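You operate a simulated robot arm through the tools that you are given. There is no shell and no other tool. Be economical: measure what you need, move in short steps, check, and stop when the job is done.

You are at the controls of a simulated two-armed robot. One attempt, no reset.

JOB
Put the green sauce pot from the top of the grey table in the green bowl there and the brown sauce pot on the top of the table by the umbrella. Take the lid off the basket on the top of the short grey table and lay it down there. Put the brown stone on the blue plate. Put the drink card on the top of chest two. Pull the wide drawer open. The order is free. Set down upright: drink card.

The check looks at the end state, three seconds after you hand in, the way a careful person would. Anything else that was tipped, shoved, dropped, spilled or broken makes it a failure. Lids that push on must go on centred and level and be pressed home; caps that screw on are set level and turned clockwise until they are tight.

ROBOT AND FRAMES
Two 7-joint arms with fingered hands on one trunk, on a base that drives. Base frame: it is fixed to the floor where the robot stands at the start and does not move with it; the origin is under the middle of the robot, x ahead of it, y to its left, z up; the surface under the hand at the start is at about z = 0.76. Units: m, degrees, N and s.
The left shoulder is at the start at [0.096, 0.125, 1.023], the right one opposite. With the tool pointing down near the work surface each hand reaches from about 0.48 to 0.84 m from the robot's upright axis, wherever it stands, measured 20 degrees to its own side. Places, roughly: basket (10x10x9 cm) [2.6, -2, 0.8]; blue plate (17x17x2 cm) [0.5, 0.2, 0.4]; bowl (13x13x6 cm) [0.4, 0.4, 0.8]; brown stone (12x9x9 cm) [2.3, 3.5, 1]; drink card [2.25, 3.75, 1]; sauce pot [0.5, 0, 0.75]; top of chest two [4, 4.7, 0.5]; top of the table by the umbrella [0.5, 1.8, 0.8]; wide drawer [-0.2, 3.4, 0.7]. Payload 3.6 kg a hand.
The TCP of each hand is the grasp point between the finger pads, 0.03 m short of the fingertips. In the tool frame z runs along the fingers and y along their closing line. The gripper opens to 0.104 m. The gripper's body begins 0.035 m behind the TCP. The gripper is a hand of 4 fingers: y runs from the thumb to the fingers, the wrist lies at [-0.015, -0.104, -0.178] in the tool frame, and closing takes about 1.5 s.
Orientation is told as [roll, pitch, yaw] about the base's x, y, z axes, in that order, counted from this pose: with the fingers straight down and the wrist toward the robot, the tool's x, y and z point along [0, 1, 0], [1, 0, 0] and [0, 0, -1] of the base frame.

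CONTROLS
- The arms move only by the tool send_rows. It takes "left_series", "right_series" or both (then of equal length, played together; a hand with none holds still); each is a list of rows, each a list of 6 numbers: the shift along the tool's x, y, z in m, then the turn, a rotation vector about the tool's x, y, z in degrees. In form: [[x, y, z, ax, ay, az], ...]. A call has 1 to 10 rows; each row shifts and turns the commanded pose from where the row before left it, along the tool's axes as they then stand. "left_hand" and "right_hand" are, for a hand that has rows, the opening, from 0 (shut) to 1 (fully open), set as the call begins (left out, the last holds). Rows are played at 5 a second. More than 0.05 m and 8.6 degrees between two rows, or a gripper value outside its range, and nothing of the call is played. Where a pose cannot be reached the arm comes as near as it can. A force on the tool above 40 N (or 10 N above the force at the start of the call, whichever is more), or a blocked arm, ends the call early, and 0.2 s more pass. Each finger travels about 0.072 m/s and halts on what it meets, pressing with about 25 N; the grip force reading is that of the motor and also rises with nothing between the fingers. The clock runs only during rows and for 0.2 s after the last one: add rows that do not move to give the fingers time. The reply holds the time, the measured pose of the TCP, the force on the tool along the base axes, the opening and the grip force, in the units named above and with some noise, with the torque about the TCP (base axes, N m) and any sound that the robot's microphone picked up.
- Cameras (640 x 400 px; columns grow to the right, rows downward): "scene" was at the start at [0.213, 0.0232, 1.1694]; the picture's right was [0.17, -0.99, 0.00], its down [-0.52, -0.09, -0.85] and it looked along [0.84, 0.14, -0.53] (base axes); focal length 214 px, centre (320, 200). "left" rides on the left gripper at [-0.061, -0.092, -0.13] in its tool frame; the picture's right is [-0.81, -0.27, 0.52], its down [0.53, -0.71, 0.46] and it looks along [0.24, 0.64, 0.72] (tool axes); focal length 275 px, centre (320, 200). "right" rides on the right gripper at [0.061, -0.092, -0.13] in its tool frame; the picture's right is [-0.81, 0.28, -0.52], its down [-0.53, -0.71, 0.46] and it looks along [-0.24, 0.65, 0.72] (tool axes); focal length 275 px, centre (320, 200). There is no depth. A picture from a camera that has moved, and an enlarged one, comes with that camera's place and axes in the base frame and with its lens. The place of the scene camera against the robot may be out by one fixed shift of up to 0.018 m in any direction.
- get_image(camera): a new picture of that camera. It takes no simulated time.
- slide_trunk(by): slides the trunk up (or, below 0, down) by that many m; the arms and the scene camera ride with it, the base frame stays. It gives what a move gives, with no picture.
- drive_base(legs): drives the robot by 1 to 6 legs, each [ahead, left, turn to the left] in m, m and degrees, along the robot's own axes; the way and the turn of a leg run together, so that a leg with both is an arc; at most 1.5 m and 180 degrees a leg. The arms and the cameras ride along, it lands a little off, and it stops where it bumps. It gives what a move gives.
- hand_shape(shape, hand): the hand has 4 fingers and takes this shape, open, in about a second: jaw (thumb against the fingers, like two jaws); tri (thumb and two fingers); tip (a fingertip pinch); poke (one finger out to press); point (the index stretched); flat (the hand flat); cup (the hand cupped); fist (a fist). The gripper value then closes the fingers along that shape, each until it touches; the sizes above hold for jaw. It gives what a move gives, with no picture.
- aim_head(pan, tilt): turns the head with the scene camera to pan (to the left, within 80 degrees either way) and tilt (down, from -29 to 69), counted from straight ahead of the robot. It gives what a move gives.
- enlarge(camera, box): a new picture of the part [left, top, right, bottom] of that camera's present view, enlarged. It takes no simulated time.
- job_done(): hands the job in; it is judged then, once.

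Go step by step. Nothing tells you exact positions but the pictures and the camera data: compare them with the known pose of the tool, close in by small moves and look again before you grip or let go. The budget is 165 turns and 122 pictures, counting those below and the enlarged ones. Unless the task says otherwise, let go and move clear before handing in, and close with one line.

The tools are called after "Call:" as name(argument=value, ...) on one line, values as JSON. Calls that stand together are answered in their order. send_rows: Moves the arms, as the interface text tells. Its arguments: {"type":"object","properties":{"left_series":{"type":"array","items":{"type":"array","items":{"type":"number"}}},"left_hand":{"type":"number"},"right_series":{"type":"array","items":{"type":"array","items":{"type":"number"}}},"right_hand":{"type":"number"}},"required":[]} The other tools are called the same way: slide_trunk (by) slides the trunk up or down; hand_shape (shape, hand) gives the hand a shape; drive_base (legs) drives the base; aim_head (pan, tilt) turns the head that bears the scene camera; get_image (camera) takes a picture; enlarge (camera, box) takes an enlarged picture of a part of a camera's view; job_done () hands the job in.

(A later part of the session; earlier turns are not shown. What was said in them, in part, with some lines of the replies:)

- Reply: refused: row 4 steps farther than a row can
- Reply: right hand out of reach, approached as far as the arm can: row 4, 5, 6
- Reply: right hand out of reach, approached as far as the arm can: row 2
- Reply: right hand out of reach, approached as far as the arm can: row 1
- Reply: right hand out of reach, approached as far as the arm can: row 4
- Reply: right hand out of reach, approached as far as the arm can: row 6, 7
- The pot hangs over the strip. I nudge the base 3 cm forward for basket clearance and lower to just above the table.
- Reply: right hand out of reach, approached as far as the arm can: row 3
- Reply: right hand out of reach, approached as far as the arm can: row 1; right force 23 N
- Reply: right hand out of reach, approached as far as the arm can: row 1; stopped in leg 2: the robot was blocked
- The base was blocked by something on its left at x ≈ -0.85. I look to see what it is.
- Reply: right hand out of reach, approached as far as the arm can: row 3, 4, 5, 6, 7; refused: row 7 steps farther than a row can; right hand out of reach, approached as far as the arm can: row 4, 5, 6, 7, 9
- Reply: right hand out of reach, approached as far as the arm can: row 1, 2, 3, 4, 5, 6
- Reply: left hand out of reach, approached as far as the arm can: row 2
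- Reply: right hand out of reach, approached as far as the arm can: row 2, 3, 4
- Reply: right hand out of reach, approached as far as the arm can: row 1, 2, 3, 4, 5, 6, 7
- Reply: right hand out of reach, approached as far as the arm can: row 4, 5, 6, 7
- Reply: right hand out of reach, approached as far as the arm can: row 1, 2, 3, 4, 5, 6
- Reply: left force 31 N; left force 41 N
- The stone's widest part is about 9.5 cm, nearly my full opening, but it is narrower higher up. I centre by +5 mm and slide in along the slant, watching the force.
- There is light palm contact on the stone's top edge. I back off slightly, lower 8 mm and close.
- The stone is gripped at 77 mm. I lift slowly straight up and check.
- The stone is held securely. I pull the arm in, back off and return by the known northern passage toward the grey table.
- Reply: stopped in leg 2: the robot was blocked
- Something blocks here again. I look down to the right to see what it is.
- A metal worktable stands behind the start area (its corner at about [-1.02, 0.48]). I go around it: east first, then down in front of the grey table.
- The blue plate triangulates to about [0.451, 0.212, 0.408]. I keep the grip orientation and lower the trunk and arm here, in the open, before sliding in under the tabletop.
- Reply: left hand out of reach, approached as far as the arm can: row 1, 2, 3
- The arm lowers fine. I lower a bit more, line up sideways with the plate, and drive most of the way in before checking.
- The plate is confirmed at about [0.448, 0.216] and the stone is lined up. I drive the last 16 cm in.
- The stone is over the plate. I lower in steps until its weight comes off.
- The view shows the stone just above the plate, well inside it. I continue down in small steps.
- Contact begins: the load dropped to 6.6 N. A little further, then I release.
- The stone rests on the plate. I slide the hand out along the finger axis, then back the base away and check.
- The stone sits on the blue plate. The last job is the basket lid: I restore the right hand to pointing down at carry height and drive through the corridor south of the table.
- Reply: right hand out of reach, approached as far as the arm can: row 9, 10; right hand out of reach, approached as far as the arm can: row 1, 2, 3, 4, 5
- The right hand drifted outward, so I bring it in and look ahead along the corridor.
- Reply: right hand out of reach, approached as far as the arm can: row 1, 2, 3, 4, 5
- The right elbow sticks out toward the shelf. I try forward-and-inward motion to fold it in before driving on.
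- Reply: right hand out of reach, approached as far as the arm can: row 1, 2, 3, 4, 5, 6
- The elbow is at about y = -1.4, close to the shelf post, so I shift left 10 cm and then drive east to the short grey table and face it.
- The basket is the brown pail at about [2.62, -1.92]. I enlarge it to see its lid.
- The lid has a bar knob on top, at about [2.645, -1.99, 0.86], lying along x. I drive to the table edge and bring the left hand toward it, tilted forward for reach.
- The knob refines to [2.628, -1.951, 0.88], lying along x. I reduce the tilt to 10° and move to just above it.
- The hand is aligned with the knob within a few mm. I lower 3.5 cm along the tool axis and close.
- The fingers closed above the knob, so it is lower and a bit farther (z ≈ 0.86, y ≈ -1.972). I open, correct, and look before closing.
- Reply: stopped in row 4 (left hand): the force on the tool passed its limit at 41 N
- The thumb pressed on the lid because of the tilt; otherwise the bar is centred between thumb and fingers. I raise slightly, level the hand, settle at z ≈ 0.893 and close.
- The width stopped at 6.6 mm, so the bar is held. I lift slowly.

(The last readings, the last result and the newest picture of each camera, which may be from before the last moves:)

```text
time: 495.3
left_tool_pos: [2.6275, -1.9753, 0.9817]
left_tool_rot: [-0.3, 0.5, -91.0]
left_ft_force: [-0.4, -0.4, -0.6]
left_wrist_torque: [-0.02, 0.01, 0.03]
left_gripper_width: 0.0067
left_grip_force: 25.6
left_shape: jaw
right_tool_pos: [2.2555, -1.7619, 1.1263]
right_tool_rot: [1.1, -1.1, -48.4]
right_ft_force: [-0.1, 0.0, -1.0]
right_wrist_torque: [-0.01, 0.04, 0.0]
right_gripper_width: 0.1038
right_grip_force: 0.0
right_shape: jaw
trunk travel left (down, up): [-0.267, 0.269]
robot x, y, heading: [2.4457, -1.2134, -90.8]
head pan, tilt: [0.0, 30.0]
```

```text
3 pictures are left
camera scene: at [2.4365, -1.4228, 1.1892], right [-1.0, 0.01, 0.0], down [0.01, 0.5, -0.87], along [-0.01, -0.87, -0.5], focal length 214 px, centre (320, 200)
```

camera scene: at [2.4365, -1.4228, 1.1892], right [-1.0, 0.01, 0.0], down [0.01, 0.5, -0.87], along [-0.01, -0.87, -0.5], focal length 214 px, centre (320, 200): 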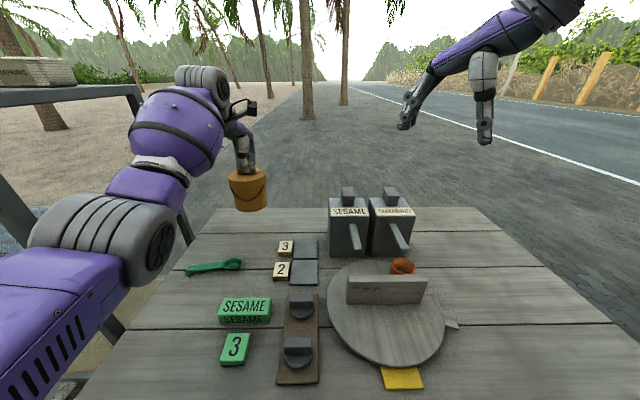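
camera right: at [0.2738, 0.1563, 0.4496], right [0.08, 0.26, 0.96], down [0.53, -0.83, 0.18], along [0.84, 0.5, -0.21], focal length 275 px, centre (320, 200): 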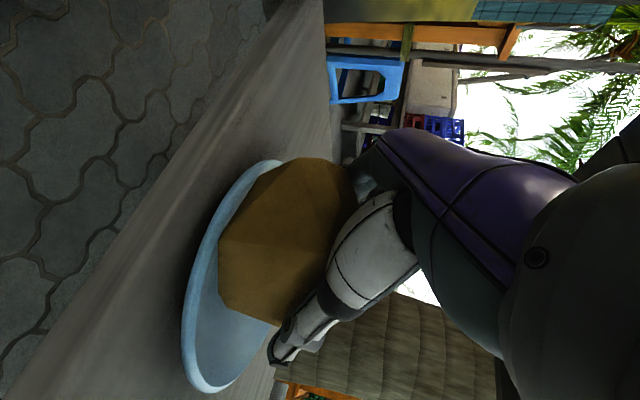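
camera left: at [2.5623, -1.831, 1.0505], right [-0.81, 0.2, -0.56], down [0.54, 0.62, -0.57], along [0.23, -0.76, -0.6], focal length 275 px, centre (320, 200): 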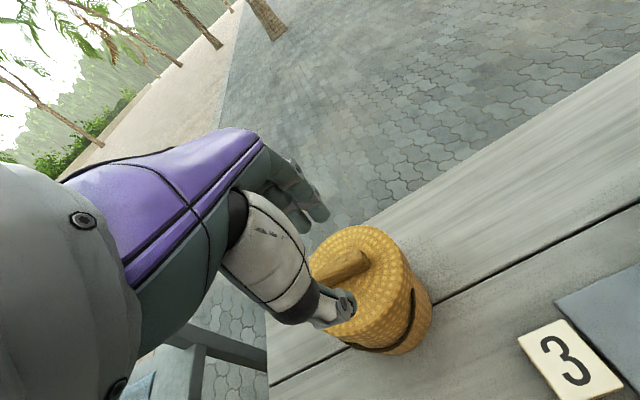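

The whole basket came up with the lid: it is a tight push-fit. I'll use both hands: the left holds the lid knob and the right grips the basket body. First I clear the right hand back and turn it to the handshake pose.

Call:
send_rows(right_series=[[0, -0.039, 0, 0, 0, 0], [0, -0.039, 0, 0, 0, 0], [0, -0.039, 0, 0, 0, 0], [0, -0.039, 0, 0, 0, 0], [0, 0, 0, 0, 0, -8], [0, 0, 0, 0, 0, -8], [0, 0, 0, 0, 0, -8], [0, 0, 0, 0, 0, -8], [0, 0, 0, 0, 0, -8], [0, 0, 0, 0, 0, 0]])

Call:
send_rows(right_series=[[0, 0, 0, 0, -8, 0], [0, 0, 0, 0, -8, 0], [0, 0, 0, 0, -8, 0], [0, 0, 0, 0, -8, 0], [0, 0, 0, 0, -8, 0], [0, 0, 0, 0, -8, 0], [0, 0, 0, 0, -8, 0], [0, 0, 0, 0, -8, 0], [0, 0, 0, 0, 0, 0]])

Call:
send_rows(left_series=[[0, 0, -0.04, 0, 0, 0], [0, 0, -0.04, 0, 0, 0], [0, 0, -0.04, 0, 0, 0], [0, 0, -0.02, 0, 0, 0], [0, 0, 0, 0, 0, 0]])

```text
time: 497.5
left_tool_pos: [2.6279, -1.9752, 0.9821]
left_tool_rot: [-0.2, 0.5, -91.1]
left_ft_force: [-0.3, 0.3, -1.2]
left_wrist_torque: [0.0, 0.01, 0.03]
left_gripper_width: 0.0064
left_grip_force: 25.1
left_shape: jaw
right_tool_pos: [2.1514, -1.6465, 1.1246]
right_tool_rot: [0.2, -1.4, -8.3]
right_ft_force: [0.0, 1.4, -0.2]
right_wrist_torque: [-0.05, 0.01, -0.01]
right_gripper_width: 0.1037
right_grip_force: 0.1
right_shape: jaw
trunk travel left (down, up): [-0.267, 0.269]
robot x, y, heading: [2.4448, -1.215, -90.8]
head pan, tilt: [0.0, 30.0]
```

```text
time: 499.5
left_tool_pos: [2.6287, -1.9746, 0.9813]
left_tool_rot: [-0.3, 0.5, -91.0]
left_ft_force: [-0.5, 0.4, -1.3]
left_wrist_torque: [0.0, 0.01, 0.03]
left_gripper_width: 0.0067
left_grip_force: 24.7
left_shape: jaw
right_tool_pos: [2.1514, -1.6467, 1.1241]
right_tool_rot: [-63.9, -1.3, -8.4]
right_ft_force: [-0.7, 1.0, -0.1]
right_wrist_torque: [-0.01, -0.02, -0.01]
right_gripper_width: 0.104
right_grip_force: 0.1
right_shape: jaw
trunk travel left (down, up): [-0.267, 0.269]
robot x, y, heading: [2.4421, -1.2145, -91.0]
head pan, tilt: [0.0, 30.0]
```

```text
time: 500.7
left_tool_pos: [2.6296, -1.959, 1.1061]
left_tool_rot: [-0.4, 0.5, -91.0]
left_ft_force: [-0.1, 0.3, -1.5]
left_wrist_torque: [0.01, 0.05, -0.02]
left_gripper_width: 0.0066
left_grip_force: 24.8
left_shape: jaw
left hand out of reach, approached as far as the arm can: row 3, 4
right_tool_pos: [2.1519, -1.6459, 1.1246]
right_tool_rot: [-63.7, -1.4, -8.3]
right_ft_force: [-0.2, 0.3, 0.6]
right_wrist_torque: [0.01, 0.01, 0.04]
right_gripper_width: 0.1036
right_grip_force: 0.1
right_shape: jaw
trunk travel left (down, up): [-0.267, 0.269]
robot x, y, heading: [2.4427, -1.2109, -90.9]
head pan, tilt: [0.0, 30.0]
```

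I move the held basket to the centre in front of the robot, and bring the right hand to a pre-grasp behind it.

Call:
send_rows(left_series=[[-0.042, -0.02, 0, 0, 0, 0], [-0.042, -0.02, 0, 0, 0, 0], [-0.042, -0.02, 0, 0, 0, 0], [-0.042, -0.02, 0, 0, 0, 0], [-0.042, -0.02, 0, 0, 0, 0], [0, 0, 0, 0, 0, 0], [0, 0, 0, 0, 0, 0]])

Call:
send_rows(right_series=[[0.0043, 0.0423, 0.0089, 0, 0, 0], [0.0043, 0.0423, 0.0089, 0, 0, 0], [0.0043, 0.0423, 0.0089, 0, 0, 0], [0.0043, 0.0423, 0.0089, 0, 0, 0], [0.0043, 0.0423, 0.0089, 0, 0, 0], [0.0043, 0.0423, 0.0089, 0, 0, 0], [0, 0, 0, 0, 0, 0]], right_hand=1)

```text
time: 502.3
left_tool_pos: [2.4217, -1.8539, 1.1083]
left_tool_rot: [-0.3, 0.5, -91.0]
left_ft_force: [-0.2, 0.1, -1.3]
left_wrist_torque: [0.01, 0.07, -0.01]
left_gripper_width: 0.0068
left_grip_force: 24.5
left_shape: jaw
right_tool_pos: [2.1512, -1.6466, 1.1244]
right_tool_rot: [-63.9, -1.4, -8.4]
right_ft_force: [0.8, -0.2, 0.5]
right_wrist_torque: [-0.03, 0.0, -0.02]
right_gripper_width: 0.1034
right_grip_force: 0.1
right_shape: jaw
trunk travel left (down, up): [-0.267, 0.269]
robot x, y, heading: [2.4433, -1.2166, -90.8]
head pan, tilt: [0.0, 30.0]
```

```text
time: 503.9
left_tool_pos: [2.4211, -1.8546, 1.1091]
left_tool_rot: [-0.2, 0.4, -91.0]
left_ft_force: [0.5, -0.3, -0.4]
left_wrist_torque: [-0.01, -0.01, 0.01]
left_gripper_width: 0.0068
left_grip_force: 25.4
left_shape: jaw
right_tool_pos: [2.3993, -1.7164, 1.0813]
right_tool_rot: [-63.7, -1.4, -8.4]
right_ft_force: [-0.1, -0.5, -0.1]
right_wrist_torque: [0.01, 0.0, -0.02]
right_gripper_width: 0.1039
right_grip_force: 0.1
right_shape: jaw
trunk travel left (down, up): [-0.267, 0.269]
robot x, y, heading: [2.4481, -1.2139, -90.9]
head pan, tilt: [0.0, 30.0]
```

Call:
get_image(camera="right")

```text
2 pictures are left
camera right: at [2.3306, -1.5613, 1.0802], right [0.26, 0.07, 0.96], down [-0.81, -0.53, 0.26], along [0.53, -0.84, -0.08], focal length 275 px, centre (320, 200)
```

right: 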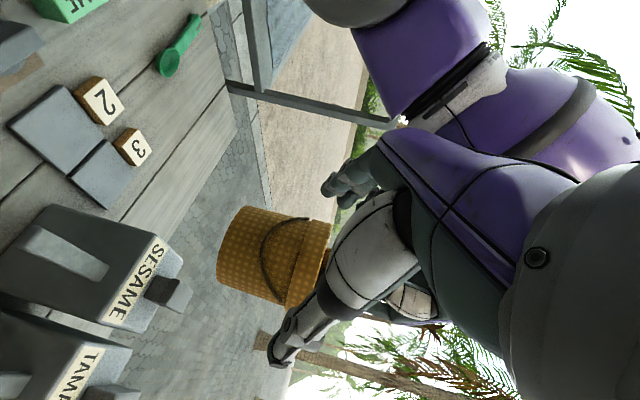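

The basket body sits where predicted (mid-height z ≈ 1.005). I line up and slide the right hand around it, then grip.

Call:
send_rows(right_series=[[0.009, 0.0206, 0, 0, 0, 0], [0.009, 0.0206, 0, 0, 0, 0], [0, 0, 0.027, 0, 0, 0], [0, 0, 0.027, 0, 0, 0], [0, 0, 0.027, 0, 0, 0], [0, 0, 0.027, 0, 0, 0], [0, 0, 0.025, 0, 0, 0], [0, 0, 0, 0, 0, 0]])

```text
time: 505.7
left_tool_pos: [2.4215, -1.8534, 1.1075]
left_tool_rot: [-0.3, 0.4, -91.0]
left_ft_force: [-1.1, -1.9, -0.9]
left_wrist_torque: [-0.1, 0.04, -0.06]
left_gripper_width: 0.0066
left_grip_force: 25.0
left_shape: jaw
right_tool_pos: [2.4236, -1.8365, 1.0112]
right_tool_rot: [-63.9, -1.3, -8.4]
right_ft_force: [0.9, 2.3, 0.1]
right_wrist_torque: [-0.07, 0.03, 0.05]
right_gripper_width: 0.1037
right_grip_force: 0.1
right_shape: jaw
trunk travel left (down, up): [-0.267, 0.269]
robot x, y, heading: [2.4433, -1.2138, -90.8]
head pan, tilt: [0.0, 30.0]
```

Call:
send_rows(right_series=[[0, 0, 0, 0, 0, 0], [0, 0, 0, 0, 0, 0], [0, 0, 0, 0, 0, 0], [0, 0, 0, 0, 0, 0], [0, 0, 0, 0, 0, 0]], right_hand=0.4)

```text
time: 506.9
left_tool_pos: [2.4212, -1.8544, 1.1088]
left_tool_rot: [-0.3, 0.5, -91.0]
left_ft_force: [-4.6, -1.5, 1.4]
left_wrist_torque: [-0.03, 0.18, -0.03]
left_gripper_width: 0.0066
left_grip_force: 24.5
left_shape: jaw
right_tool_pos: [2.4239, -1.837, 1.0108]
right_tool_rot: [-63.8, -1.4, -8.3]
right_ft_force: [4.0, 0.9, -1.3]
right_wrist_torque: [-0.06, 0.2, 0.11]
right_gripper_width: 0.0783
right_grip_force: 24.9
right_shape: jaw
trunk travel left (down, up): [-0.267, 0.269]
robot x, y, heading: [2.4463, -1.2174, -90.9]
head pan, tilt: [0.0, 30.0]
```

The body is gripped at 78 mm. Now I pull the lid up gently with the left hand.

Call:
send_rows(left_series=[[0, 0, -0.004, 0, 0, 0], [0, 0, -0.006, 0, 0, 0], [0, 0, -0.01, 0, 0, 0], [0, 0, 0, 0, 0, 0]])

Call:
send_rows(left_series=[[0, 0, -0.01, 0, 0, 0], [0, 0, -0.015, 0, 0, 0], [0, 0, -0.015, 0, 0, 0], [0, 0, 0, 0, 0, 0]])

```text
time: 507.9
left_tool_pos: [2.4209, -1.8539, 1.1261]
left_tool_rot: [-0.3, 0.5, -91.0]
left_ft_force: [-0.3, 0.0, -0.3]
left_wrist_torque: [-0.01, 0.01, 0.01]
left_gripper_width: 0.0067
left_grip_force: 25.0
left_shape: jaw
right_tool_pos: [2.4239, -1.8368, 1.0114]
right_tool_rot: [-63.8, -1.4, -8.4]
right_ft_force: [-0.1, 0.7, -0.5]
right_wrist_torque: [0.01, -0.01, 0.02]
right_gripper_width: 0.0778
right_grip_force: 25.2
right_shape: jaw
trunk travel left (down, up): [-0.267, 0.269]
robot x, y, heading: [2.4452, -1.217, -90.6]
head pan, tilt: [0.0, 30.0]
heard: snap
```

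```text
time: 508.9
left_tool_pos: [2.4219, -1.8544, 1.1653]
left_tool_rot: [-0.3, 0.6, -91.1]
left_ft_force: [0.5, 0.6, -0.6]
left_wrist_torque: [0.01, 0.01, 0.01]
left_gripper_width: 0.0065
left_grip_force: 24.3
left_shape: jaw
right_tool_pos: [2.4233, -1.8371, 1.011]
right_tool_rot: [-63.8, -1.4, -8.3]
right_ft_force: [-0.6, 0.0, -0.7]
right_wrist_torque: [0.0, -0.01, -0.02]
right_gripper_width: 0.0781
right_grip_force: 25.6
right_shape: jaw
trunk travel left (down, up): [-0.267, 0.269]
robot x, y, heading: [2.4456, -1.218, -90.7]
head pan, tilt: [0.0, 30.0]
```

"Snap": the lid is off, held in the left hand, and the basket body is in the right. I back up slightly and take the lid to the free patch at the table's front-left, near [2.705, -1.64].

Call:
drive_base(legs=[[-0.1, 0, 0]])

Call:
send_rows(left_series=[[0.0404, -0.0163, 0, 0, 0, 0], [0.0404, -0.0163, 0, 0, 0, 0], [0.0404, -0.0163, 0, 0, 0, 0], [0.0404, -0.0163, 0, 0, 0, 0], [0.0404, -0.0163, 0, 0, 0, 0], [0.0404, -0.0163, 0, 0, 0, 0], [0.0404, -0.0163, 0, 0, 0, 0], [0, 0, 0.04, 0, 0, 0], [0, 0, 0.04, 0, 0, 0], [0, 0, 0, 0, 0, 0]])

Call:
send_rows(left_series=[[0, 0, 0.045, 0, 0, 0], [0, 0, 0.045, 0, 0, 0], [0, 0, 0.045, 0, 0, 0], [0, 0, 0.03, 0, 0, 0], [0, 0, 0, 0, 0, 0]])

Call:
aim_head(pan=10, tilt=45)

Call:
get_image(camera="scene")

```text
time: 510.1
left_tool_pos: [2.4234, -1.755, 1.1659]
left_tool_rot: [-0.3, 0.4, -90.9]
left_ft_force: [-0.8, 0.1, -0.3]
left_wrist_torque: [-0.01, -0.01, 0.02]
left_gripper_width: 0.0065
left_grip_force: 24.5
left_shape: jaw
right_tool_pos: [2.4254, -1.7379, 1.011]
right_tool_rot: [-63.8, -1.3, -8.3]
right_ft_force: [-0.4, 0.5, -1.1]
right_wrist_torque: [0.0, 0.02, 0.01]
right_gripper_width: 0.0776
right_grip_force: 25.0
right_shape: jaw
trunk travel left (down, up): [-0.267, 0.269]
robot x, y, heading: [2.4458, -1.116, -90.7]
head pan, tilt: [0.0, 30.0]
```

```text
time: 512.3
left_tool_pos: [2.7069, -1.6446, 1.0897]
left_tool_rot: [-0.3, 0.6, -90.9]
left_ft_force: [-0.7, -0.1, -0.6]
left_wrist_torque: [0.02, 0.01, -0.02]
left_gripper_width: 0.0064
left_grip_force: 25.4
left_shape: jaw
right_tool_pos: [2.4257, -1.7388, 1.0106]
right_tool_rot: [-63.8, -1.4, -8.4]
right_ft_force: [0.0, -0.5, -1.2]
right_wrist_torque: [-0.01, 0.0, 0.01]
right_gripper_width: 0.0777
right_grip_force: 25.2
right_shape: jaw
trunk travel left (down, up): [-0.267, 0.269]
robot x, y, heading: [2.4428, -1.1162, -90.6]
head pan, tilt: [0.0, 30.0]
```

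```text
time: 513.5
left_tool_pos: [2.7049, -1.6446, 0.9227]
left_tool_rot: [-0.2, 0.5, -90.9]
left_ft_force: [0.0, -0.4, -0.3]
left_wrist_torque: [0.0, 0.0, -0.03]
left_gripper_width: 0.0065
left_grip_force: 25.3
left_shape: jaw
right_tool_pos: [2.4245, -1.7378, 1.0106]
right_tool_rot: [-63.8, -1.4, -8.4]
right_ft_force: [-0.2, 0.7, -0.6]
right_wrist_torque: [0.03, 0.03, 0.01]
right_gripper_width: 0.0776
right_grip_force: 24.9
right_shape: jaw
trunk travel left (down, up): [-0.267, 0.269]
robot x, y, heading: [2.4473, -1.1149, -91.0]
head pan, tilt: [0.0, 30.0]
```

```text
time: 514.2
left_tool_pos: [2.7051, -1.6452, 0.9226]
left_tool_rot: [-0.3, 0.5, -90.9]
left_ft_force: [-0.6, 0.1, -0.5]
left_wrist_torque: [0.04, 0.0, -0.03]
left_gripper_width: 0.0064
left_grip_force: 25.0
left_shape: jaw
right_tool_pos: [2.426, -1.7367, 1.0101]
right_tool_rot: [-63.8, -1.4, -8.3]
right_ft_force: [-0.1, -0.2, -0.5]
right_wrist_torque: [0.02, 0.0, 0.0]
right_gripper_width: 0.078
right_grip_force: 25.2
right_shape: jaw
trunk travel left (down, up): [-0.267, 0.269]
robot x, y, heading: [2.4472, -1.1111, -91.0]
head pan, tilt: [10.0, 45.0]
```

```text
1 pictures are left
camera scene: at [2.4522, -1.3133, 1.1666], right [-0.99, -0.16, 0.0], down [-0.11, 0.7, -0.71], along [0.11, -0.7, -0.71], focal length 214 px, centre (320, 200)
```

scene: 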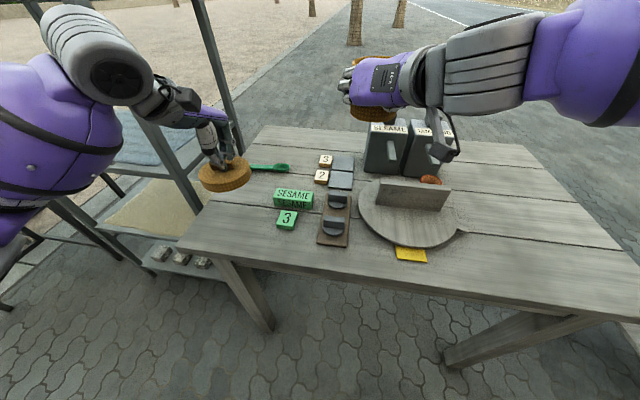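

The landing spot (241, 207 in the picture) is free between the table edge and the green boxes. I lower the lid until contact.

Call:
send_rows(left_series=[[0, 0, 0.03, 0, 0, 0], [0, 0, 0.025, 0, 0, 0], [0, 0, 0.01, 0, 0, 0], [0, 0, 0, 0, 0, 0]])

Call:
send_rows(left_series=[[0, 0, 0.005, 0, 0, 0], [0, 0, 0.003, 0, 0, 0], [0, 0, 0, 0, 0, 0]])

Call:
send_rows(left_series=[[0, 0, 0.004, 0, 0, 0], [0, 0, 0, 0, 0, 0]])

Call:
send_rows(left_series=[[0, 0, 0.004, 0, 0, 0], [0, 0, 0, 0, 0, 0]])

```text
time: 515.2
left_tool_pos: [2.7065, -1.6434, 0.8576]
left_tool_rot: [-0.3, 0.5, -90.8]
left_ft_force: [0.2, -0.5, -0.6]
left_wrist_torque: [0.0, 0.01, -0.02]
left_gripper_width: 0.0067
left_grip_force: 24.4
left_shape: jaw
right_tool_pos: [2.4245, -1.7378, 1.0106]
right_tool_rot: [-63.8, -1.4, -8.4]
right_ft_force: [-0.7, -0.9, -0.9]
right_wrist_torque: [0.02, 0.04, 0.0]
right_gripper_width: 0.0779
right_grip_force: 24.8
right_shape: jaw
trunk travel left (down, up): [-0.267, 0.269]
robot x, y, heading: [2.4448, -1.1177, -90.6]
head pan, tilt: [10.0, 45.0]
```

```text
time: 516.0
left_tool_pos: [2.707, -1.643, 0.8494]
left_tool_rot: [-0.3, 0.5, -90.9]
left_ft_force: [-0.2, 0.2, -0.3]
left_wrist_torque: [0.04, 0.02, 0.0]
left_gripper_width: 0.0066
left_grip_force: 25.1
left_shape: jaw
right_tool_pos: [2.4258, -1.738, 1.011]
right_tool_rot: [-63.8, -1.4, -8.2]
right_ft_force: [0.0, 0.1, 0.4]
right_wrist_torque: [-0.01, 0.0, 0.0]
right_gripper_width: 0.0776
right_grip_force: 24.8
right_shape: jaw
trunk travel left (down, up): [-0.267, 0.269]
robot x, y, heading: [2.4421, -1.1155, -90.6]
head pan, tilt: [10.0, 45.0]
```

```text
time: 516.6
left_tool_pos: [2.7066, -1.6438, 0.8444]
left_tool_rot: [-0.4, 0.5, -90.9]
left_ft_force: [-0.6, -0.8, 0.5]
left_wrist_torque: [-0.02, -0.02, 0.02]
left_gripper_width: 0.0064
left_grip_force: 25.1
left_shape: jaw
right_tool_pos: [2.4255, -1.7384, 1.0104]
right_tool_rot: [-63.7, -1.3, -8.2]
right_ft_force: [0.5, 0.1, -0.7]
right_wrist_torque: [-0.01, 0.01, 0.0]
right_gripper_width: 0.078
right_grip_force: 25.1
right_shape: jaw
trunk travel left (down, up): [-0.267, 0.269]
robot x, y, heading: [2.4451, -1.1182, -90.5]
head pan, tilt: [10.0, 45.0]
```

```text
time: 517.2
left_tool_pos: [2.7069, -1.6449, 0.8395]
left_tool_rot: [-0.3, 0.5, -90.9]
left_ft_force: [0.8, -0.3, -0.2]
left_wrist_torque: [0.01, -0.01, -0.01]
left_gripper_width: 0.0065
left_grip_force: 24.9
left_shape: jaw
right_tool_pos: [2.4256, -1.7374, 1.0099]
right_tool_rot: [-63.8, -1.5, -8.3]
right_ft_force: [0.5, 0.3, -0.7]
right_wrist_torque: [0.01, -0.01, -0.03]
right_gripper_width: 0.0779
right_grip_force: 25.3
right_shape: jaw
trunk travel left (down, up): [-0.267, 0.269]
robot x, y, heading: [2.4464, -1.1128, -90.6]
head pan, tilt: [10.0, 45.0]
```

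Call:
send_rows(left_series=[[0, 0, 0.004, 0, 0, 0], [0, 0, 0, 0, 0, 0]])

Call:
send_rows(left_series=[[0, 0, 0.004, 0, 0, 0], [0, 0, 0, 0, 0, 0]])

Call:
send_rows(left_series=[[0, 0, 0.003, 0, 0, 0], [0, 0, 0, 0, 0, 0]])

Call:
send_rows(left_series=[[0, 0, 0.003, 0, 0, 0], [0, 0, 0, 0, 0, 0]])

```text
time: 517.9
left_tool_pos: [2.7069, -1.6435, 0.8365]
left_tool_rot: [-0.3, 0.5, -90.9]
left_ft_force: [-0.2, -0.4, -0.2]
left_wrist_torque: [0.02, 0.03, 0.0]
left_gripper_width: 0.0064
left_grip_force: 25.6
left_shape: jaw
right_tool_pos: [2.4255, -1.7377, 1.0116]
right_tool_rot: [-63.8, -1.4, -8.4]
right_ft_force: [-0.4, 0.8, -0.6]
right_wrist_torque: [-0.01, -0.02, -0.02]
right_gripper_width: 0.0775
right_grip_force: 25.2
right_shape: jaw
trunk travel left (down, up): [-0.267, 0.269]
robot x, y, heading: [2.4451, -1.1149, -90.8]
head pan, tilt: [10.0, 45.0]
```

```text
time: 518.5
left_tool_pos: [2.7062, -1.6445, 0.832]
left_tool_rot: [-0.3, 0.5, -90.9]
left_ft_force: [-0.2, 0.3, 0.1]
left_wrist_torque: [0.0, 0.02, 0.03]
left_gripper_width: 0.0065
left_grip_force: 25.4
left_shape: jaw
right_tool_pos: [2.4255, -1.7369, 1.0101]
right_tool_rot: [-63.8, -1.4, -8.3]
right_ft_force: [-0.1, 0.3, -0.7]
right_wrist_torque: [-0.01, 0.02, -0.03]
right_gripper_width: 0.0777
right_grip_force: 25.2
right_shape: jaw
trunk travel left (down, up): [-0.267, 0.269]
robot x, y, heading: [2.4447, -1.117, -90.9]
head pan, tilt: [10.0, 45.0]
```

```text
time: 519.0
left_tool_pos: [2.7064, -1.6437, 0.8303]
left_tool_rot: [-0.3, 0.6, -90.9]
left_ft_force: [-0.1, 0.5, 0.0]
left_wrist_torque: [0.0, 0.0, 0.0]
left_gripper_width: 0.0065
left_grip_force: 24.9
left_shape: jaw
right_tool_pos: [2.4248, -1.7378, 1.0113]
right_tool_rot: [-63.8, -1.3, -8.4]
right_ft_force: [-0.5, 0.8, -1.3]
right_wrist_torque: [0.0, 0.01, -0.02]
right_gripper_width: 0.0777
right_grip_force: 25.3
right_shape: jaw
trunk travel left (down, up): [-0.267, 0.269]
robot x, y, heading: [2.446, -1.1139, -90.8]
head pan, tilt: [10.0, 45.0]
```

```text
time: 519.6
left_tool_pos: [2.7066, -1.6445, 0.8258]
left_tool_rot: [-0.3, 0.5, -90.9]
left_ft_force: [0.0, 0.6, -0.2]
left_wrist_torque: [-0.02, 0.01, 0.0]
left_gripper_width: 0.0063
left_grip_force: 25.7
left_shape: jaw
right_tool_pos: [2.4248, -1.7378, 1.0106]
right_tool_rot: [-63.8, -1.3, -8.3]
right_ft_force: [0.3, 0.4, -1.0]
right_wrist_torque: [-0.01, -0.03, 0.01]
right_gripper_width: 0.078
right_grip_force: 24.9
right_shape: jaw
trunk travel left (down, up): [-0.267, 0.269]
robot x, y, heading: [2.452, -1.1148, -90.9]
head pan, tilt: [10.0, 45.0]
```

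Call:
send_rows(left_series=[[0, 0, 0.003, 0, 0, 0], [0, 0, 0, 0, 0, 0]])

Call:
send_rows(left_series=[[0, 0, 0.003, 0, 0, 0], [0, 0, 0, 0, 0, 0]])

Call:
send_rows(left_series=[[0, 0, 0.003, 0, 0, 0], [0, 0, 0, 0, 0, 0]])

Call:
send_rows(left_series=[[0, 0, 0.003, 0, 0, 0], [0, 0, 0, 0, 0, 0]])

```text
time: 520.2
left_tool_pos: [2.7061, -1.6434, 0.8244]
left_tool_rot: [-0.2, 0.5, -90.9]
left_ft_force: [0.5, -0.3, -0.8]
left_wrist_torque: [-0.01, -0.02, -0.02]
left_gripper_width: 0.0067
left_grip_force: 24.3
left_shape: jaw
right_tool_pos: [2.425, -1.7371, 1.01]
right_tool_rot: [-63.8, -1.5, -8.3]
right_ft_force: [-0.3, -0.1, -1.0]
right_wrist_torque: [0.05, -0.02, 0.0]
right_gripper_width: 0.0777
right_grip_force: 25.1
right_shape: jaw
trunk travel left (down, up): [-0.267, 0.269]
robot x, y, heading: [2.442, -1.1148, -90.7]
head pan, tilt: [10.0, 45.0]
```

```text
time: 520.9
left_tool_pos: [2.7068, -1.6416, 0.82]
left_tool_rot: [-0.3, 0.6, -90.8]
left_ft_force: [0.4, -0.1, -1.0]
left_wrist_torque: [-0.03, 0.0, -0.02]
left_gripper_width: 0.0065
left_grip_force: 25.2
left_shape: jaw
right_tool_pos: [2.4259, -1.7381, 1.0115]
right_tool_rot: [-63.8, -1.4, -8.3]
right_ft_force: [-0.3, 0.2, -1.3]
right_wrist_torque: [0.02, 0.03, 0.0]
right_gripper_width: 0.078
right_grip_force: 25.1
right_shape: jaw
trunk travel left (down, up): [-0.267, 0.269]
robot x, y, heading: [2.4447, -1.1181, -90.9]
head pan, tilt: [10.0, 45.0]
```

```text
time: 521.5
left_tool_pos: [2.7074, -1.6422, 0.8172]
left_tool_rot: [-0.3, 0.5, -90.9]
left_ft_force: [0.0, 0.0, -0.5]
left_wrist_torque: [0.0, 0.01, 0.05]
left_gripper_width: 0.0065
left_grip_force: 25.2
left_shape: jaw
right_tool_pos: [2.4261, -1.7377, 1.012]
right_tool_rot: [-63.9, -1.4, -8.3]
right_ft_force: [-0.8, -0.7, -1.8]
right_wrist_torque: [0.01, 0.01, -0.02]
right_gripper_width: 0.0775
right_grip_force: 24.2
right_shape: jaw
trunk travel left (down, up): [-0.267, 0.269]
robot x, y, heading: [2.4483, -1.1138, -90.7]
head pan, tilt: [10.0, 45.0]
```

```text
time: 522.0
left_tool_pos: [2.7076, -1.6421, 0.8126]
left_tool_rot: [-0.2, 0.5, -90.9]
left_ft_force: [0.5, -0.2, 0.4]
left_wrist_torque: [-0.04, -0.01, 0.02]
left_gripper_width: 0.0065
left_grip_force: 25.3
left_shape: jaw
right_tool_pos: [2.4257, -1.7372, 1.0108]
right_tool_rot: [-63.9, -1.4, -8.2]
right_ft_force: [-0.3, 0.8, -0.4]
right_wrist_torque: [0.03, 0.01, -0.01]
right_gripper_width: 0.0777
right_grip_force: 24.9
right_shape: jaw
trunk travel left (down, up): [-0.267, 0.269]
robot x, y, heading: [2.4452, -1.1152, -91.2]
head pan, tilt: [10.0, 45.0]
```

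Call:
send_rows(left_series=[[0, 0, 0.003, 0, 0, 0], [0, 0, 0, 0, 0, 0]])

Call:
send_rows(left_series=[[0, 0, 0.003, 0, 0, 0], [0, 0, 0, 0, 0, 0]])

Call:
send_rows(left_series=[[0, 0, 0.003, 0, 0, 0], [0, 0, 0, 0, 0, 0]])

Call:
send_rows(left_series=[[0, 0, 0.003, 0, 0, 0], [0, 0, 0, 0, 0, 0]])

```text
time: 522.6
left_tool_pos: [2.7077, -1.6441, 0.8114]
left_tool_rot: [-0.4, 0.4, -90.9]
left_ft_force: [-0.3, 1.5, 4.3]
left_wrist_torque: [-0.01, 0.01, 0.02]
left_gripper_width: 0.0064
left_grip_force: 25.0
left_shape: jaw
right_tool_pos: [2.426, -1.7385, 1.0117]
right_tool_rot: [-63.8, -1.4, -8.3]
right_ft_force: [0.8, -0.8, -0.6]
right_wrist_torque: [0.03, 0.01, 0.0]
right_gripper_width: 0.0777
right_grip_force: 25.5
right_shape: jaw
trunk travel left (down, up): [-0.267, 0.269]
robot x, y, heading: [2.4468, -1.1155, -90.6]
head pan, tilt: [10.0, 45.0]
```

```text
time: 523.2
left_tool_pos: [2.7084, -1.6446, 0.81]
left_tool_rot: [-0.3, 0.0, -90.8]
left_ft_force: [0.1, -0.3, 22.0]
left_wrist_torque: [-0.01, 0.0, -0.01]
left_gripper_width: 0.0072
left_grip_force: 24.7
left_shape: jaw
right_tool_pos: [2.4251, -1.7362, 1.0126]
right_tool_rot: [-63.8, -1.5, -8.4]
right_ft_force: [0.1, 0.4, -0.2]
right_wrist_torque: [0.03, 0.0, -0.01]
right_gripper_width: 0.0778
right_grip_force: 25.0
right_shape: jaw
trunk travel left (down, up): [-0.267, 0.269]
robot x, y, heading: [2.444, -1.1172, -90.5]
head pan, tilt: [10.0, 45.0]
```

```text
time: 523.9
left_tool_pos: [2.7079, -1.6455, 0.8098]
left_tool_rot: [-0.4, -0.6, -90.8]
left_ft_force: [-1.5, 4.5, 12.9]
left_wrist_torque: [0.14, 0.04, -0.04]
left_gripper_width: 0.0075
left_grip_force: 25.0
left_shape: jaw
right_tool_pos: [2.4247, -1.7367, 1.0117]
right_tool_rot: [-63.8, -1.4, -8.4]
right_ft_force: [-0.2, -0.1, -1.2]
right_wrist_torque: [0.02, -0.02, -0.02]
right_gripper_width: 0.078
right_grip_force: 25.3
right_shape: jaw
trunk travel left (down, up): [-0.267, 0.269]
robot x, y, heading: [2.4486, -1.1138, -90.6]
head pan, tilt: [10.0, 45.0]
stopped in row 2 (left hand): the force on the tool passed its limit at 40 N (the readings are from after the stop); the commanded pose is now the measured one
```

```text
time: 524.5
left_tool_pos: [2.7076, -1.6457, 0.8101]
left_tool_rot: [-0.3, -0.9, -90.7]
left_ft_force: [1.3, -0.3, 38.9]
left_wrist_torque: [0.07, 0.19, -0.02]
left_gripper_width: 0.0074
left_grip_force: 24.8
left_shape: jaw
right_tool_pos: [2.4248, -1.7359, 1.0124]
right_tool_rot: [-63.9, -1.5, -8.5]
right_ft_force: [0.5, 0.3, -0.5]
right_wrist_torque: [0.02, -0.01, 0.0]
right_gripper_width: 0.078
right_grip_force: 25.3
right_shape: jaw
trunk travel left (down, up): [-0.267, 0.269]
robot x, y, heading: [2.4457, -1.1148, -90.7]
head pan, tilt: [10.0, 45.0]
```

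The lid is on the table (contact at TCP z ≈ 0.811). I ease up, release and rise.

Call:
send_rows(left_series=[[0, 0, -0.005, 0, 0, 0], [0, 0, 0, 0, 0, 0]])

Call:
send_rows(left_series=[[0, 0, 0, 0, 0, 0], [0, 0, 0, 0, 0, 0], [0, 0, 0, 0, 0, 0], [0, 0, 0, 0, 0, 0]], left_hand=0.4)

Call:
send_rows(left_series=[[0, 0, -0.02, 0, 0, 0], [0, 0, -0.04, 0, 0, 0], [0, 0, -0.045, 0, 0, 0], [0, 0, -0.045, 0, 0, 0], [0, 0, -0.045, 0, 0, 0], [0, 0, -0.045, 0, 0, 0], [0, 0, -0.045, 0, 0, 0], [0, 0, -0.045, 0, 0, 0], [0, 0, 0, 0, 0, 0]])

```text
time: 525.1
left_tool_pos: [2.7068, -1.6446, 0.8085]
left_tool_rot: [-0.3, -0.2, -90.7]
left_ft_force: [1.6, -2.5, 21.9]
left_wrist_torque: [-0.17, 0.01, 0.01]
left_gripper_width: 0.0072
left_grip_force: 25.1
left_shape: jaw
right_tool_pos: [2.425, -1.7374, 1.0114]
right_tool_rot: [-63.9, -1.5, -8.3]
right_ft_force: [0.7, -0.5, -0.8]
right_wrist_torque: [0.0, -0.03, 0.0]
right_gripper_width: 0.0776
right_grip_force: 24.6
right_shape: jaw
trunk travel left (down, up): [-0.267, 0.269]
robot x, y, heading: [2.446, -1.1154, -90.8]
head pan, tilt: [10.0, 45.0]
```

```text
time: 526.1
left_tool_pos: [2.708, -1.6449, 0.8092]
left_tool_rot: [-0.3, -0.2, -90.8]
left_ft_force: [-0.3, -0.3, 10.4]
left_wrist_torque: [0.01, 0.07, -0.02]
left_gripper_width: 0.0402
left_grip_force: 0.2
left_shape: jaw
right_tool_pos: [2.4256, -1.7368, 1.0117]
right_tool_rot: [-63.8, -1.5, -8.4]
right_ft_force: [-0.4, -0.6, -1.0]
right_wrist_torque: [-0.01, 0.02, 0.0]
right_gripper_width: 0.0778
right_grip_force: 25.1
right_shape: jaw
trunk travel left (down, up): [-0.267, 0.269]
robot x, y, heading: [2.4459, -1.1147, -90.7]
head pan, tilt: [10.0, 45.0]
```

```text
time: 528.1
left_tool_pos: [2.7107, -1.6463, 1.1426]
left_tool_rot: [-0.3, 0.0, -90.6]
left_ft_force: [-1.0, 0.1, 0.1]
left_wrist_torque: [0.01, -0.01, -0.02]
left_gripper_width: 0.0414
left_grip_force: 0.0
left_shape: jaw
right_tool_pos: [2.4248, -1.7373, 1.0105]
right_tool_rot: [-63.8, -1.4, -8.3]
right_ft_force: [-0.5, 0.1, -1.8]
right_wrist_torque: [0.01, 0.01, -0.03]
right_gripper_width: 0.0777
right_grip_force: 24.9
right_shape: jaw
trunk travel left (down, up): [-0.267, 0.269]
robot x, y, heading: [2.4461, -1.1147, -90.9]
head pan, tilt: [10.0, 45.0]
```

The lid is laid down. Now the basket body goes back to its original place: I tuck the left arm in, then shift the base left and forward.

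Call:
send_rows(left_series=[[-0.035, -0.015, -0.02, 0, 0, 0], [-0.035, -0.015, -0.02, 0, 0, 0], [-0.035, -0.015, -0.02, 0, 0, 0], [-0.035, -0.015, 0, 0, 0, 0], [0, 0, 0, 0, 0, 0]])

Call:
drive_base(legs=[[0, 0.2, 0], [0.1, 0, 0]])

```text
time: 529.3
left_tool_pos: [2.5697, -1.5818, 1.2038]
left_tool_rot: [-0.3, -0.2, -90.8]
left_ft_force: [-0.1, 0.2, -0.8]
left_wrist_torque: [-0.01, -0.03, 0.0]
left_gripper_width: 0.0417
left_grip_force: 0.1
left_shape: jaw
right_tool_pos: [2.4262, -1.7384, 1.0107]
right_tool_rot: [-63.8, -1.4, -8.4]
right_ft_force: [0.8, 0.3, -0.5]
right_wrist_torque: [-0.01, -0.01, 0.01]
right_gripper_width: 0.078
right_grip_force: 24.5
right_shape: jaw
trunk travel left (down, up): [-0.267, 0.269]
robot x, y, heading: [2.4456, -1.1155, -90.7]
head pan, tilt: [10.0, 45.0]
```

```text
time: 532.3
left_tool_pos: [2.7615, -1.6811, 1.2031]
left_tool_rot: [-0.3, -0.1, -91.0]
left_ft_force: [-0.8, -1.4, -0.9]
left_wrist_torque: [0.02, 0.03, 0.01]
left_gripper_width: 0.0418
left_grip_force: 0.2
left_shape: jaw
right_tool_pos: [2.6167, -1.8379, 1.0107]
right_tool_rot: [-63.8, -1.4, -8.5]
right_ft_force: [0.4, -0.9, -1.2]
right_wrist_torque: [0.02, 0.0, 0.01]
right_gripper_width: 0.0776
right_grip_force: 25.1
right_shape: jaw
trunk travel left (down, up): [-0.267, 0.269]
robot x, y, heading: [2.6434, -1.2154, -91.0]
head pan, tilt: [10.0, 45.0]
```

Call:
send_rows(right_series=[[0.021, 0.0058, 0.0344, 0, 0, 0], [0.021, 0.0058, 0.0344, 0, 0, 0], [0.021, 0.0058, 0.0344, 0, 0, 0], [0.021, 0.0058, 0.0344, 0, 0, 0], [0.021, 0.0058, 0.0344, 0, 0, 0], [0, 0, 0, 0, 0, 0], [0, 0, 0, 0, 0, 0]])

```text
time: 533.9
left_tool_pos: [2.7618, -1.6811, 1.2028]
left_tool_rot: [-0.3, -0.2, -91.0]
left_ft_force: [0.4, 0.4, 0.0]
left_wrist_torque: [0.0, -0.01, -0.01]
left_gripper_width: 0.0417
left_grip_force: 0.0
left_shape: jaw
right_tool_pos: [2.6078, -1.9137, 0.8959]
right_tool_rot: [-63.9, -1.3, -8.5]
right_ft_force: [-0.3, 0.2, -0.3]
right_wrist_torque: [0.0, -0.02, 0.0]
right_gripper_width: 0.0776
right_grip_force: 25.3
right_shape: jaw
right hand out of reach, approached as far as the arm can: row 3, 4, 5
trunk travel left (down, up): [-0.267, 0.269]
robot x, y, heading: [2.6396, -1.2166, -90.8]
head pan, tilt: [10.0, 45.0]
```

The arm reaches [2.608, -1.914]. I nudge the base left 2.5 cm away from the tiles and lower straight down.

Call:
drive_base(legs=[[0, 0.025, 0]])

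Call:
send_rows(right_series=[[0.027, 0, 0.0131, 0, 0, 0], [0.027, 0, 0.0131, 0, 0, 0], [0.013, 0, 0.0064, 0, 0, 0], [0, 0, 0, 0, 0, 0]])

Call:
send_rows(right_series=[[0.0036, 0, 0.0018, 0, 0, 0], [0, 0, 0, 0, 0, 0]])

Call:
send_rows(right_series=[[0.0036, 0, 0.0018, 0, 0, 0], [0, 0, 0, 0, 0, 0]])

```text
time: 534.9
left_tool_pos: [2.7867, -1.6828, 1.2031]
left_tool_rot: [-0.3, -0.2, -91.0]
left_ft_force: [0.1, 0.2, -0.4]
left_wrist_torque: [0.02, -0.01, -0.01]
left_gripper_width: 0.0414
left_grip_force: 0.0
left_shape: jaw
right_tool_pos: [2.6353, -1.9139, 0.897]
right_tool_rot: [-63.8, -1.4, -8.6]
right_ft_force: [0.0, 0.4, -0.7]
right_wrist_torque: [-0.01, 0.03, 0.01]
right_gripper_width: 0.0775
right_grip_force: 24.6
right_shape: jaw
trunk travel left (down, up): [-0.267, 0.269]
robot x, y, heading: [2.6676, -1.2164, -90.9]
head pan, tilt: [10.0, 45.0]
```

```text
time: 535.9
left_tool_pos: [2.7864, -1.682, 1.2029]
left_tool_rot: [-0.3, -0.2, -90.9]
left_ft_force: [-0.1, 0.1, 0.3]
left_wrist_torque: [0.03, -0.02, 0.01]
left_gripper_width: 0.0415
left_grip_force: 0.0
left_shape: jaw
right_tool_pos: [2.6284, -1.9107, 0.8338]
right_tool_rot: [-63.8, -1.5, -8.4]
right_ft_force: [-0.1, -0.3, 0.3]
right_wrist_torque: [-0.01, -0.03, -0.03]
right_gripper_width: 0.0776
right_grip_force: 24.8
right_shape: jaw
right hand out of reach, approached as far as the arm can: row 1, 2
trunk travel left (down, up): [-0.267, 0.269]
robot x, y, heading: [2.6613, -1.2144, -91.0]
head pan, tilt: [10.0, 45.0]
```

```text
time: 536.5
left_tool_pos: [2.7859, -1.6814, 1.2023]
left_tool_rot: [-0.3, -0.2, -91.0]
left_ft_force: [-0.7, 0.4, -0.1]
left_wrist_torque: [0.03, 0.02, 0.0]
left_gripper_width: 0.0415
left_grip_force: 0.0
left_shape: jaw
right_tool_pos: [2.6266, -1.9099, 0.8293]
right_tool_rot: [-63.8, -1.4, -8.5]
right_ft_force: [0.1, 0.3, -0.2]
right_wrist_torque: [0.0, -0.02, -0.01]
right_gripper_width: 0.0776
right_grip_force: 24.8
right_shape: jaw
trunk travel left (down, up): [-0.267, 0.269]
robot x, y, heading: [2.6655, -1.2152, -91.1]
head pan, tilt: [10.0, 45.0]
```

```text
time: 537.0
left_tool_pos: [2.7876, -1.6809, 1.2032]
left_tool_rot: [-0.3, -0.3, -91.0]
left_ft_force: [-0.4, 0.8, 0.0]
left_wrist_torque: [0.01, 0.0, 0.0]
left_gripper_width: 0.0414
left_grip_force: 0.1
left_shape: jaw
right_tool_pos: [2.6253, -1.9107, 0.8264]
right_tool_rot: [-63.8, -1.4, -8.6]
right_ft_force: [-0.2, -0.8, -1.0]
right_wrist_torque: [0.01, 0.01, 0.02]
right_gripper_width: 0.0778
right_grip_force: 25.2
right_shape: jaw
trunk travel left (down, up): [-0.267, 0.269]
robot x, y, heading: [2.6687, -1.214, -90.8]
head pan, tilt: [10.0, 45.0]
```

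Call:
send_rows(right_series=[[0.0045, 0, 0.0022, 0, 0, 0], [0.0045, 0, 0.0022, 0, 0, 0], [0, 0, 0, 0, 0, 0]])

Call:
send_rows(right_series=[[0.0036, 0, 0.0018, 0, 0, 0], [0.0036, 0, 0.0018, 0, 0, 0], [0, 0, 0, 0, 0, 0]])

Call:
send_rows(right_series=[[0.0036, 0, 0.0018, 0, 0, 0], [0, 0, 0, 0, 0, 0]])

Call:
send_rows(right_series=[[0.0027, 0, 0.0013, 0, 0, 0], [0, 0, 0, 0, 0, 0]])

```text
time: 537.9
left_tool_pos: [2.7872, -1.6811, 1.2023]
left_tool_rot: [-0.3, -0.2, -91.0]
left_ft_force: [-0.4, -0.6, -0.1]
left_wrist_torque: [-0.01, -0.03, 0.03]
left_gripper_width: 0.0415
left_grip_force: 0.1
left_shape: jaw
right_tool_pos: [2.6241, -1.909, 0.8162]
right_tool_rot: [-63.8, -1.4, -8.6]
right_ft_force: [-0.3, 0.3, 0.1]
right_wrist_torque: [0.0, 0.01, 0.02]
right_gripper_width: 0.0774
right_grip_force: 24.7
right_shape: jaw
right hand out of reach, approached as far as the arm can: row 1
trunk travel left (down, up): [-0.267, 0.269]
robot x, y, heading: [2.6645, -1.2136, -90.5]
head pan, tilt: [10.0, 45.0]
```

```text
time: 538.6
left_tool_pos: [2.7883, -1.6823, 1.2041]
left_tool_rot: [-0.3, -0.1, -90.9]
left_ft_force: [1.1, 0.6, -0.5]
left_wrist_torque: [0.0, 0.01, 0.0]
left_gripper_width: 0.0413
left_grip_force: 0.1
left_shape: jaw
right_tool_pos: [2.6222, -1.9073, 0.8094]
right_tool_rot: [-63.8, -1.4, -8.5]
right_ft_force: [-0.6, 0.0, -0.2]
right_wrist_torque: [0.01, -0.02, 0.03]
right_gripper_width: 0.0776
right_grip_force: 25.5
right_shape: jaw
right hand out of reach, approached as far as the arm can: row 2
trunk travel left (down, up): [-0.267, 0.269]
robot x, y, heading: [2.6639, -1.2173, -91.0]
head pan, tilt: [10.0, 45.0]
```

```text
time: 539.2
left_tool_pos: [2.7866, -1.6821, 1.2028]
left_tool_rot: [-0.3, -0.2, -91.1]
left_ft_force: [0.2, 0.2, 0.3]
left_wrist_torque: [0.02, -0.01, 0.01]
left_gripper_width: 0.0415
left_grip_force: 0.0
left_shape: jaw
right_tool_pos: [2.624, -1.907, 0.8041]
right_tool_rot: [-63.8, -1.4, -8.5]
right_ft_force: [-0.8, 0.9, -1.1]
right_wrist_torque: [0.01, 0.02, 0.01]
right_gripper_width: 0.0776
right_grip_force: 24.9
right_shape: jaw
trunk travel left (down, up): [-0.267, 0.269]
robot x, y, heading: [2.6652, -1.2148, -91.0]
head pan, tilt: [10.0, 45.0]
```

```text
time: 539.9
left_tool_pos: [2.7866, -1.6817, 1.2024]
left_tool_rot: [-0.2, -0.3, -91.1]
left_ft_force: [0.6, -0.9, -0.8]
left_wrist_torque: [-0.01, -0.01, 0.02]
left_gripper_width: 0.0416
left_grip_force: 0.1
left_shape: jaw
right_tool_pos: [2.6222, -1.9054, 0.8039]
right_tool_rot: [-63.9, -1.4, -8.5]
right_ft_force: [-0.3, -0.3, -0.6]
right_wrist_torque: [0.03, 0.01, -0.02]
right_gripper_width: 0.0776
right_grip_force: 25.3
right_shape: jaw
trunk travel left (down, up): [-0.267, 0.269]
robot x, y, heading: [2.6658, -1.2107, -90.9]
head pan, tilt: [10.0, 45.0]
```

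Call:
send_rows(right_series=[[0.0036, 0, 0.0018, 0, 0, 0], [0, 0, 0, 0, 0, 0]])

Call:
send_rows(right_series=[[0.0027, 0, 0.0013, 0, 0, 0], [0, 0, 0, 0, 0, 0]])

Call:
send_rows(right_series=[[0.0027, 0, 0.0013, 0, 0, 0], [0, 0, 0, 0, 0, 0]])

Call:
send_rows(right_series=[[0.0027, 0, 0.0013, 0, 0, 0], [0, 0, 0, 0, 0, 0]])

```text
time: 540.5
left_tool_pos: [2.7869, -1.682, 1.2014]
left_tool_rot: [-0.4, -0.2, -91.0]
left_ft_force: [-0.6, 0.8, 0.0]
left_wrist_torque: [0.02, 0.01, -0.01]
left_gripper_width: 0.0416
left_grip_force: 0.1
left_shape: jaw
right_tool_pos: [2.621, -1.9052, 0.7997]
right_tool_rot: [-63.8, -1.4, -8.4]
right_ft_force: [-0.4, 0.5, -1.3]
right_wrist_torque: [0.0, 0.03, -0.01]
right_gripper_width: 0.0778
right_grip_force: 25.2
right_shape: jaw
right hand out of reach, approached as far as the arm can: row 1
trunk travel left (down, up): [-0.267, 0.269]
robot x, y, heading: [2.6651, -1.2138, -90.8]
head pan, tilt: [10.0, 45.0]
```

```text
time: 541.0
left_tool_pos: [2.7869, -1.6814, 1.2033]
left_tool_rot: [-0.3, -0.2, -91.0]
left_ft_force: [0.5, 0.6, -0.7]
left_wrist_torque: [-0.01, 0.03, -0.01]
left_gripper_width: 0.0414
left_grip_force: 0.0
left_shape: jaw
right_tool_pos: [2.6209, -1.9049, 0.7968]
right_tool_rot: [-63.8, -1.4, -8.5]
right_ft_force: [0.1, 1.5, -0.3]
right_wrist_torque: [0.01, -0.02, 0.0]
right_gripper_width: 0.0775
right_grip_force: 25.1
right_shape: jaw
trunk travel left (down, up): [-0.267, 0.269]
robot x, y, heading: [2.6659, -1.2129, -90.9]
head pan, tilt: [10.0, 45.0]
```

```text
time: 541.6
left_tool_pos: [2.7863, -1.683, 1.2033]
left_tool_rot: [-0.4, -0.2, -91.1]
left_ft_force: [1.2, 0.1, 0.5]
left_wrist_torque: [0.02, 0.0, -0.01]
left_gripper_width: 0.0414
left_grip_force: 0.0
left_shape: jaw
right_tool_pos: [2.6211, -1.9048, 0.7939]
right_tool_rot: [-63.7, -1.4, -8.4]
right_ft_force: [0.4, -0.2, -0.3]
right_wrist_torque: [0.02, -0.01, -0.01]
right_gripper_width: 0.0778
right_grip_force: 25.7
right_shape: jaw
trunk travel left (down, up): [-0.267, 0.269]
robot x, y, heading: [2.6667, -1.2106, -91.0]
head pan, tilt: [10.0, 45.0]
```

```text
time: 542.2
left_tool_pos: [2.7867, -1.681, 1.2026]
left_tool_rot: [-0.2, -0.2, -91.0]
left_ft_force: [0.9, 0.1, -0.1]
left_wrist_torque: [0.01, -0.02, 0.01]
left_gripper_width: 0.0412
left_grip_force: 0.1
left_shape: jaw
right_tool_pos: [2.6203, -1.9037, 0.7918]
right_tool_rot: [-63.8, -1.5, -8.5]
right_ft_force: [-0.5, 0.3, 2.1]
right_wrist_torque: [-0.07, -0.06, -0.03]
right_gripper_width: 0.0775
right_grip_force: 24.8
right_shape: jaw
right hand out of reach, approached as far as the arm can: row 1
trunk travel left (down, up): [-0.267, 0.269]
robot x, y, heading: [2.6622, -1.2134, -90.9]
head pan, tilt: [10.0, 45.0]
```

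Contact at TCP z ≈ 0.792, just as predicted for the basket's bottom. I settle 1 mm more and open.

Call:
send_rows(right_series=[[0.0014, 0, 0.0007, 0, 0, 0], [0, 0, 0, 0, 0, 0]])

Call:
send_rows(right_series=[[0, 0, 0, 0, 0, 0], [0, 0, 0, 0, 0, 0], [0, 0, 0, 0, 0, 0], [0, 0, 0, 0, 0, 0], [0, 0, 0, 0, 0, 0]], right_hand=1)

Call:
send_rows(right_series=[[-0.004, 0, -0.01, 0, 0, 0], [-0.004, 0, -0.015, 0, 0, 0], [-0.004, 0, -0.025, 0, 0, 0], [-0.005, 0, -0.03, 0, 0, 0], [-0.01, 0, -0.035, 0, 0, 0], [-0.02, 0, -0.035, 0, 0, 0], [-0.02, 0, -0.035, 0, 0, 0], [0, 0, 0, 0, 0, 0]])

```text
time: 542.9
left_tool_pos: [2.7877, -1.6804, 1.2036]
left_tool_rot: [-0.3, -0.1, -91.0]
left_ft_force: [0.5, -0.1, -0.6]
left_wrist_torque: [0.0, -0.02, -0.01]
left_gripper_width: 0.0416
left_grip_force: 0.0
left_shape: jaw
right_tool_pos: [2.6195, -1.9032, 0.7905]
right_tool_rot: [-63.9, -1.5, -8.5]
right_ft_force: [1.9, -0.8, 4.2]
right_wrist_torque: [-0.08, -0.22, 0.03]
right_gripper_width: 0.0775
right_grip_force: 25.1
right_shape: jaw
trunk travel left (down, up): [-0.267, 0.269]
robot x, y, heading: [2.6622, -1.2144, -90.8]
head pan, tilt: [10.0, 45.0]
```

```text
time: 544.0
left_tool_pos: [2.7875, -1.6805, 1.2018]
left_tool_rot: [-0.3, -0.2, -90.9]
left_ft_force: [-0.3, 0.8, -0.5]
left_wrist_torque: [0.01, 0.03, 0.0]
left_gripper_width: 0.0414
left_grip_force: 0.0
left_shape: jaw
right_tool_pos: [2.619, -1.9027, 0.7915]
right_tool_rot: [-63.8, -1.3, -8.5]
right_ft_force: [0.2, -0.5, 1.0]
right_wrist_torque: [0.04, 0.01, -0.01]
right_gripper_width: 0.1034
right_grip_force: 0.0
right_shape: jaw
trunk travel left (down, up): [-0.267, 0.269]
robot x, y, heading: [2.6677, -1.2144, -91.0]
head pan, tilt: [10.0, 45.0]
```

```text
time: 545.9
left_tool_pos: [2.7863, -1.683, 1.202]
left_tool_rot: [-0.2, -0.2, -91.0]
left_ft_force: [0.1, -0.1, 0.4]
left_wrist_torque: [-0.02, 0.0, 0.0]
left_gripper_width: 0.0417
left_grip_force: 0.1
left_shape: jaw
right_tool_pos: [2.6347, -1.7677, 0.9338]
right_tool_rot: [-63.7, -1.3, -8.5]
right_ft_force: [0.3, 0.6, -0.3]
right_wrist_torque: [0.0, 0.01, -0.02]
right_gripper_width: 0.1037
right_grip_force: 0.0
right_shape: jaw
trunk travel left (down, up): [-0.267, 0.269]
robot x, y, heading: [2.6656, -1.2143, -91.1]
head pan, tilt: [10.0, 45.0]
```

The hand is out without any snagging. I back the base away and use the last picture to check.

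Call:
drive_base(legs=[[-0.2, 0, 0]])

Call:
aim_head(pan=2, tilt=35)

Call:
get_image(camera="scene")

```text
time: 547.4
left_tool_pos: [2.7888, -1.4837, 1.2033]
left_tool_rot: [-0.3, -0.2, -91.1]
left_ft_force: [0.3, 0.6, 0.4]
left_wrist_torque: [0.0, -0.01, -0.01]
left_gripper_width: 0.0416
left_grip_force: 0.1
left_shape: jaw
right_tool_pos: [2.6367, -1.5697, 0.9334]
right_tool_rot: [-63.9, -1.4, -8.5]
right_ft_force: [-0.3, -0.1, -0.4]
right_wrist_torque: [-0.01, -0.01, 0.01]
right_gripper_width: 0.1039
right_grip_force: 0.2
right_shape: jaw
trunk travel left (down, up): [-0.267, 0.269]
robot x, y, heading: [2.6659, -1.0168, -90.8]
head pan, tilt: [10.0, 45.0]
```

```text
time: 548.2
left_tool_pos: [2.7901, -1.4848, 1.2021]
left_tool_rot: [-0.3, -0.1, -91.1]
left_ft_force: [0.1, -0.1, 0.3]
left_wrist_torque: [0.0, 0.02, 0.02]
left_gripper_width: 0.0415
left_grip_force: 0.0
left_shape: jaw
right_tool_pos: [2.6372, -1.571, 0.9329]
right_tool_rot: [-63.7, -1.4, -8.6]
right_ft_force: [-0.2, 0.5, -0.1]
right_wrist_torque: [-0.01, 0.01, 0.0]
right_gripper_width: 0.1036
right_grip_force: 0.0
right_shape: jaw
trunk travel left (down, up): [-0.267, 0.269]
robot x, y, heading: [2.6688, -1.0165, -91.1]
head pan, tilt: [2.0, 35.0]
```

```text
0 pictures are left
camera scene: at [2.6609, -1.2228, 1.1814], right [-1.0, -0.02, 0.0], down [-0.01, 0.57, -0.82], along [0.02, -0.82, -0.57], focal length 214 px, centre (320, 200)
```

scene: 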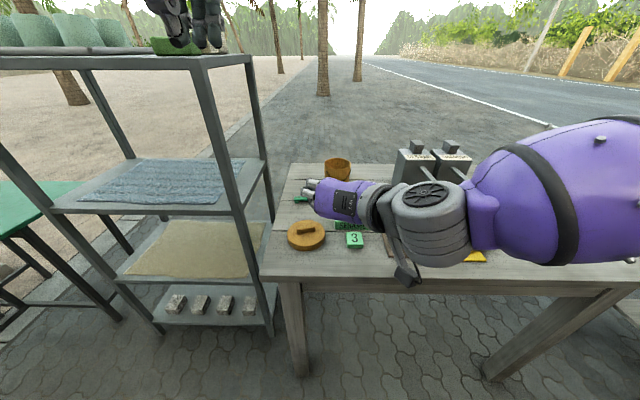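

The picture shows the lid lying on the table and the open basket standing upright at its place. I back off a little so the hands are clear, then hand in.

Call:
drive_base(legs=[[-0.15, 0, 0]])

Call:
job_done()

```text
time: 549.5
left_tool_pos: [2.793, -1.3365, 1.2039]
left_tool_rot: [-0.3, -0.3, -90.9]
left_ft_force: [0.8, 0.5, 0.1]
left_wrist_torque: [0.0, 0.0, -0.01]
left_gripper_width: 0.0413
left_grip_force: 0.0
left_shape: jaw
right_tool_pos: [2.6408, -1.4238, 0.933]
right_tool_rot: [-63.9, -1.4, -8.4]
right_ft_force: [-0.2, 0.7, -1.2]
right_wrist_torque: [-0.02, 0.01, 0.0]
right_gripper_width: 0.1037
right_grip_force: 0.1
right_shape: jaw
trunk travel left (down, up): [-0.267, 0.269]
robot x, y, heading: [2.6698, -0.8685, -90.7]
head pan, tilt: [2.0, 35.0]
```

```text
The job is handed in.
```

All the tasks are done and handed in: both sauce pots, the stone, the drink card (upright) and the basket lid are in place, and the wide drawer is open about 31 cm. The base bumped the metal worktable behind the start area twice, and I couldn't check whether it moved.
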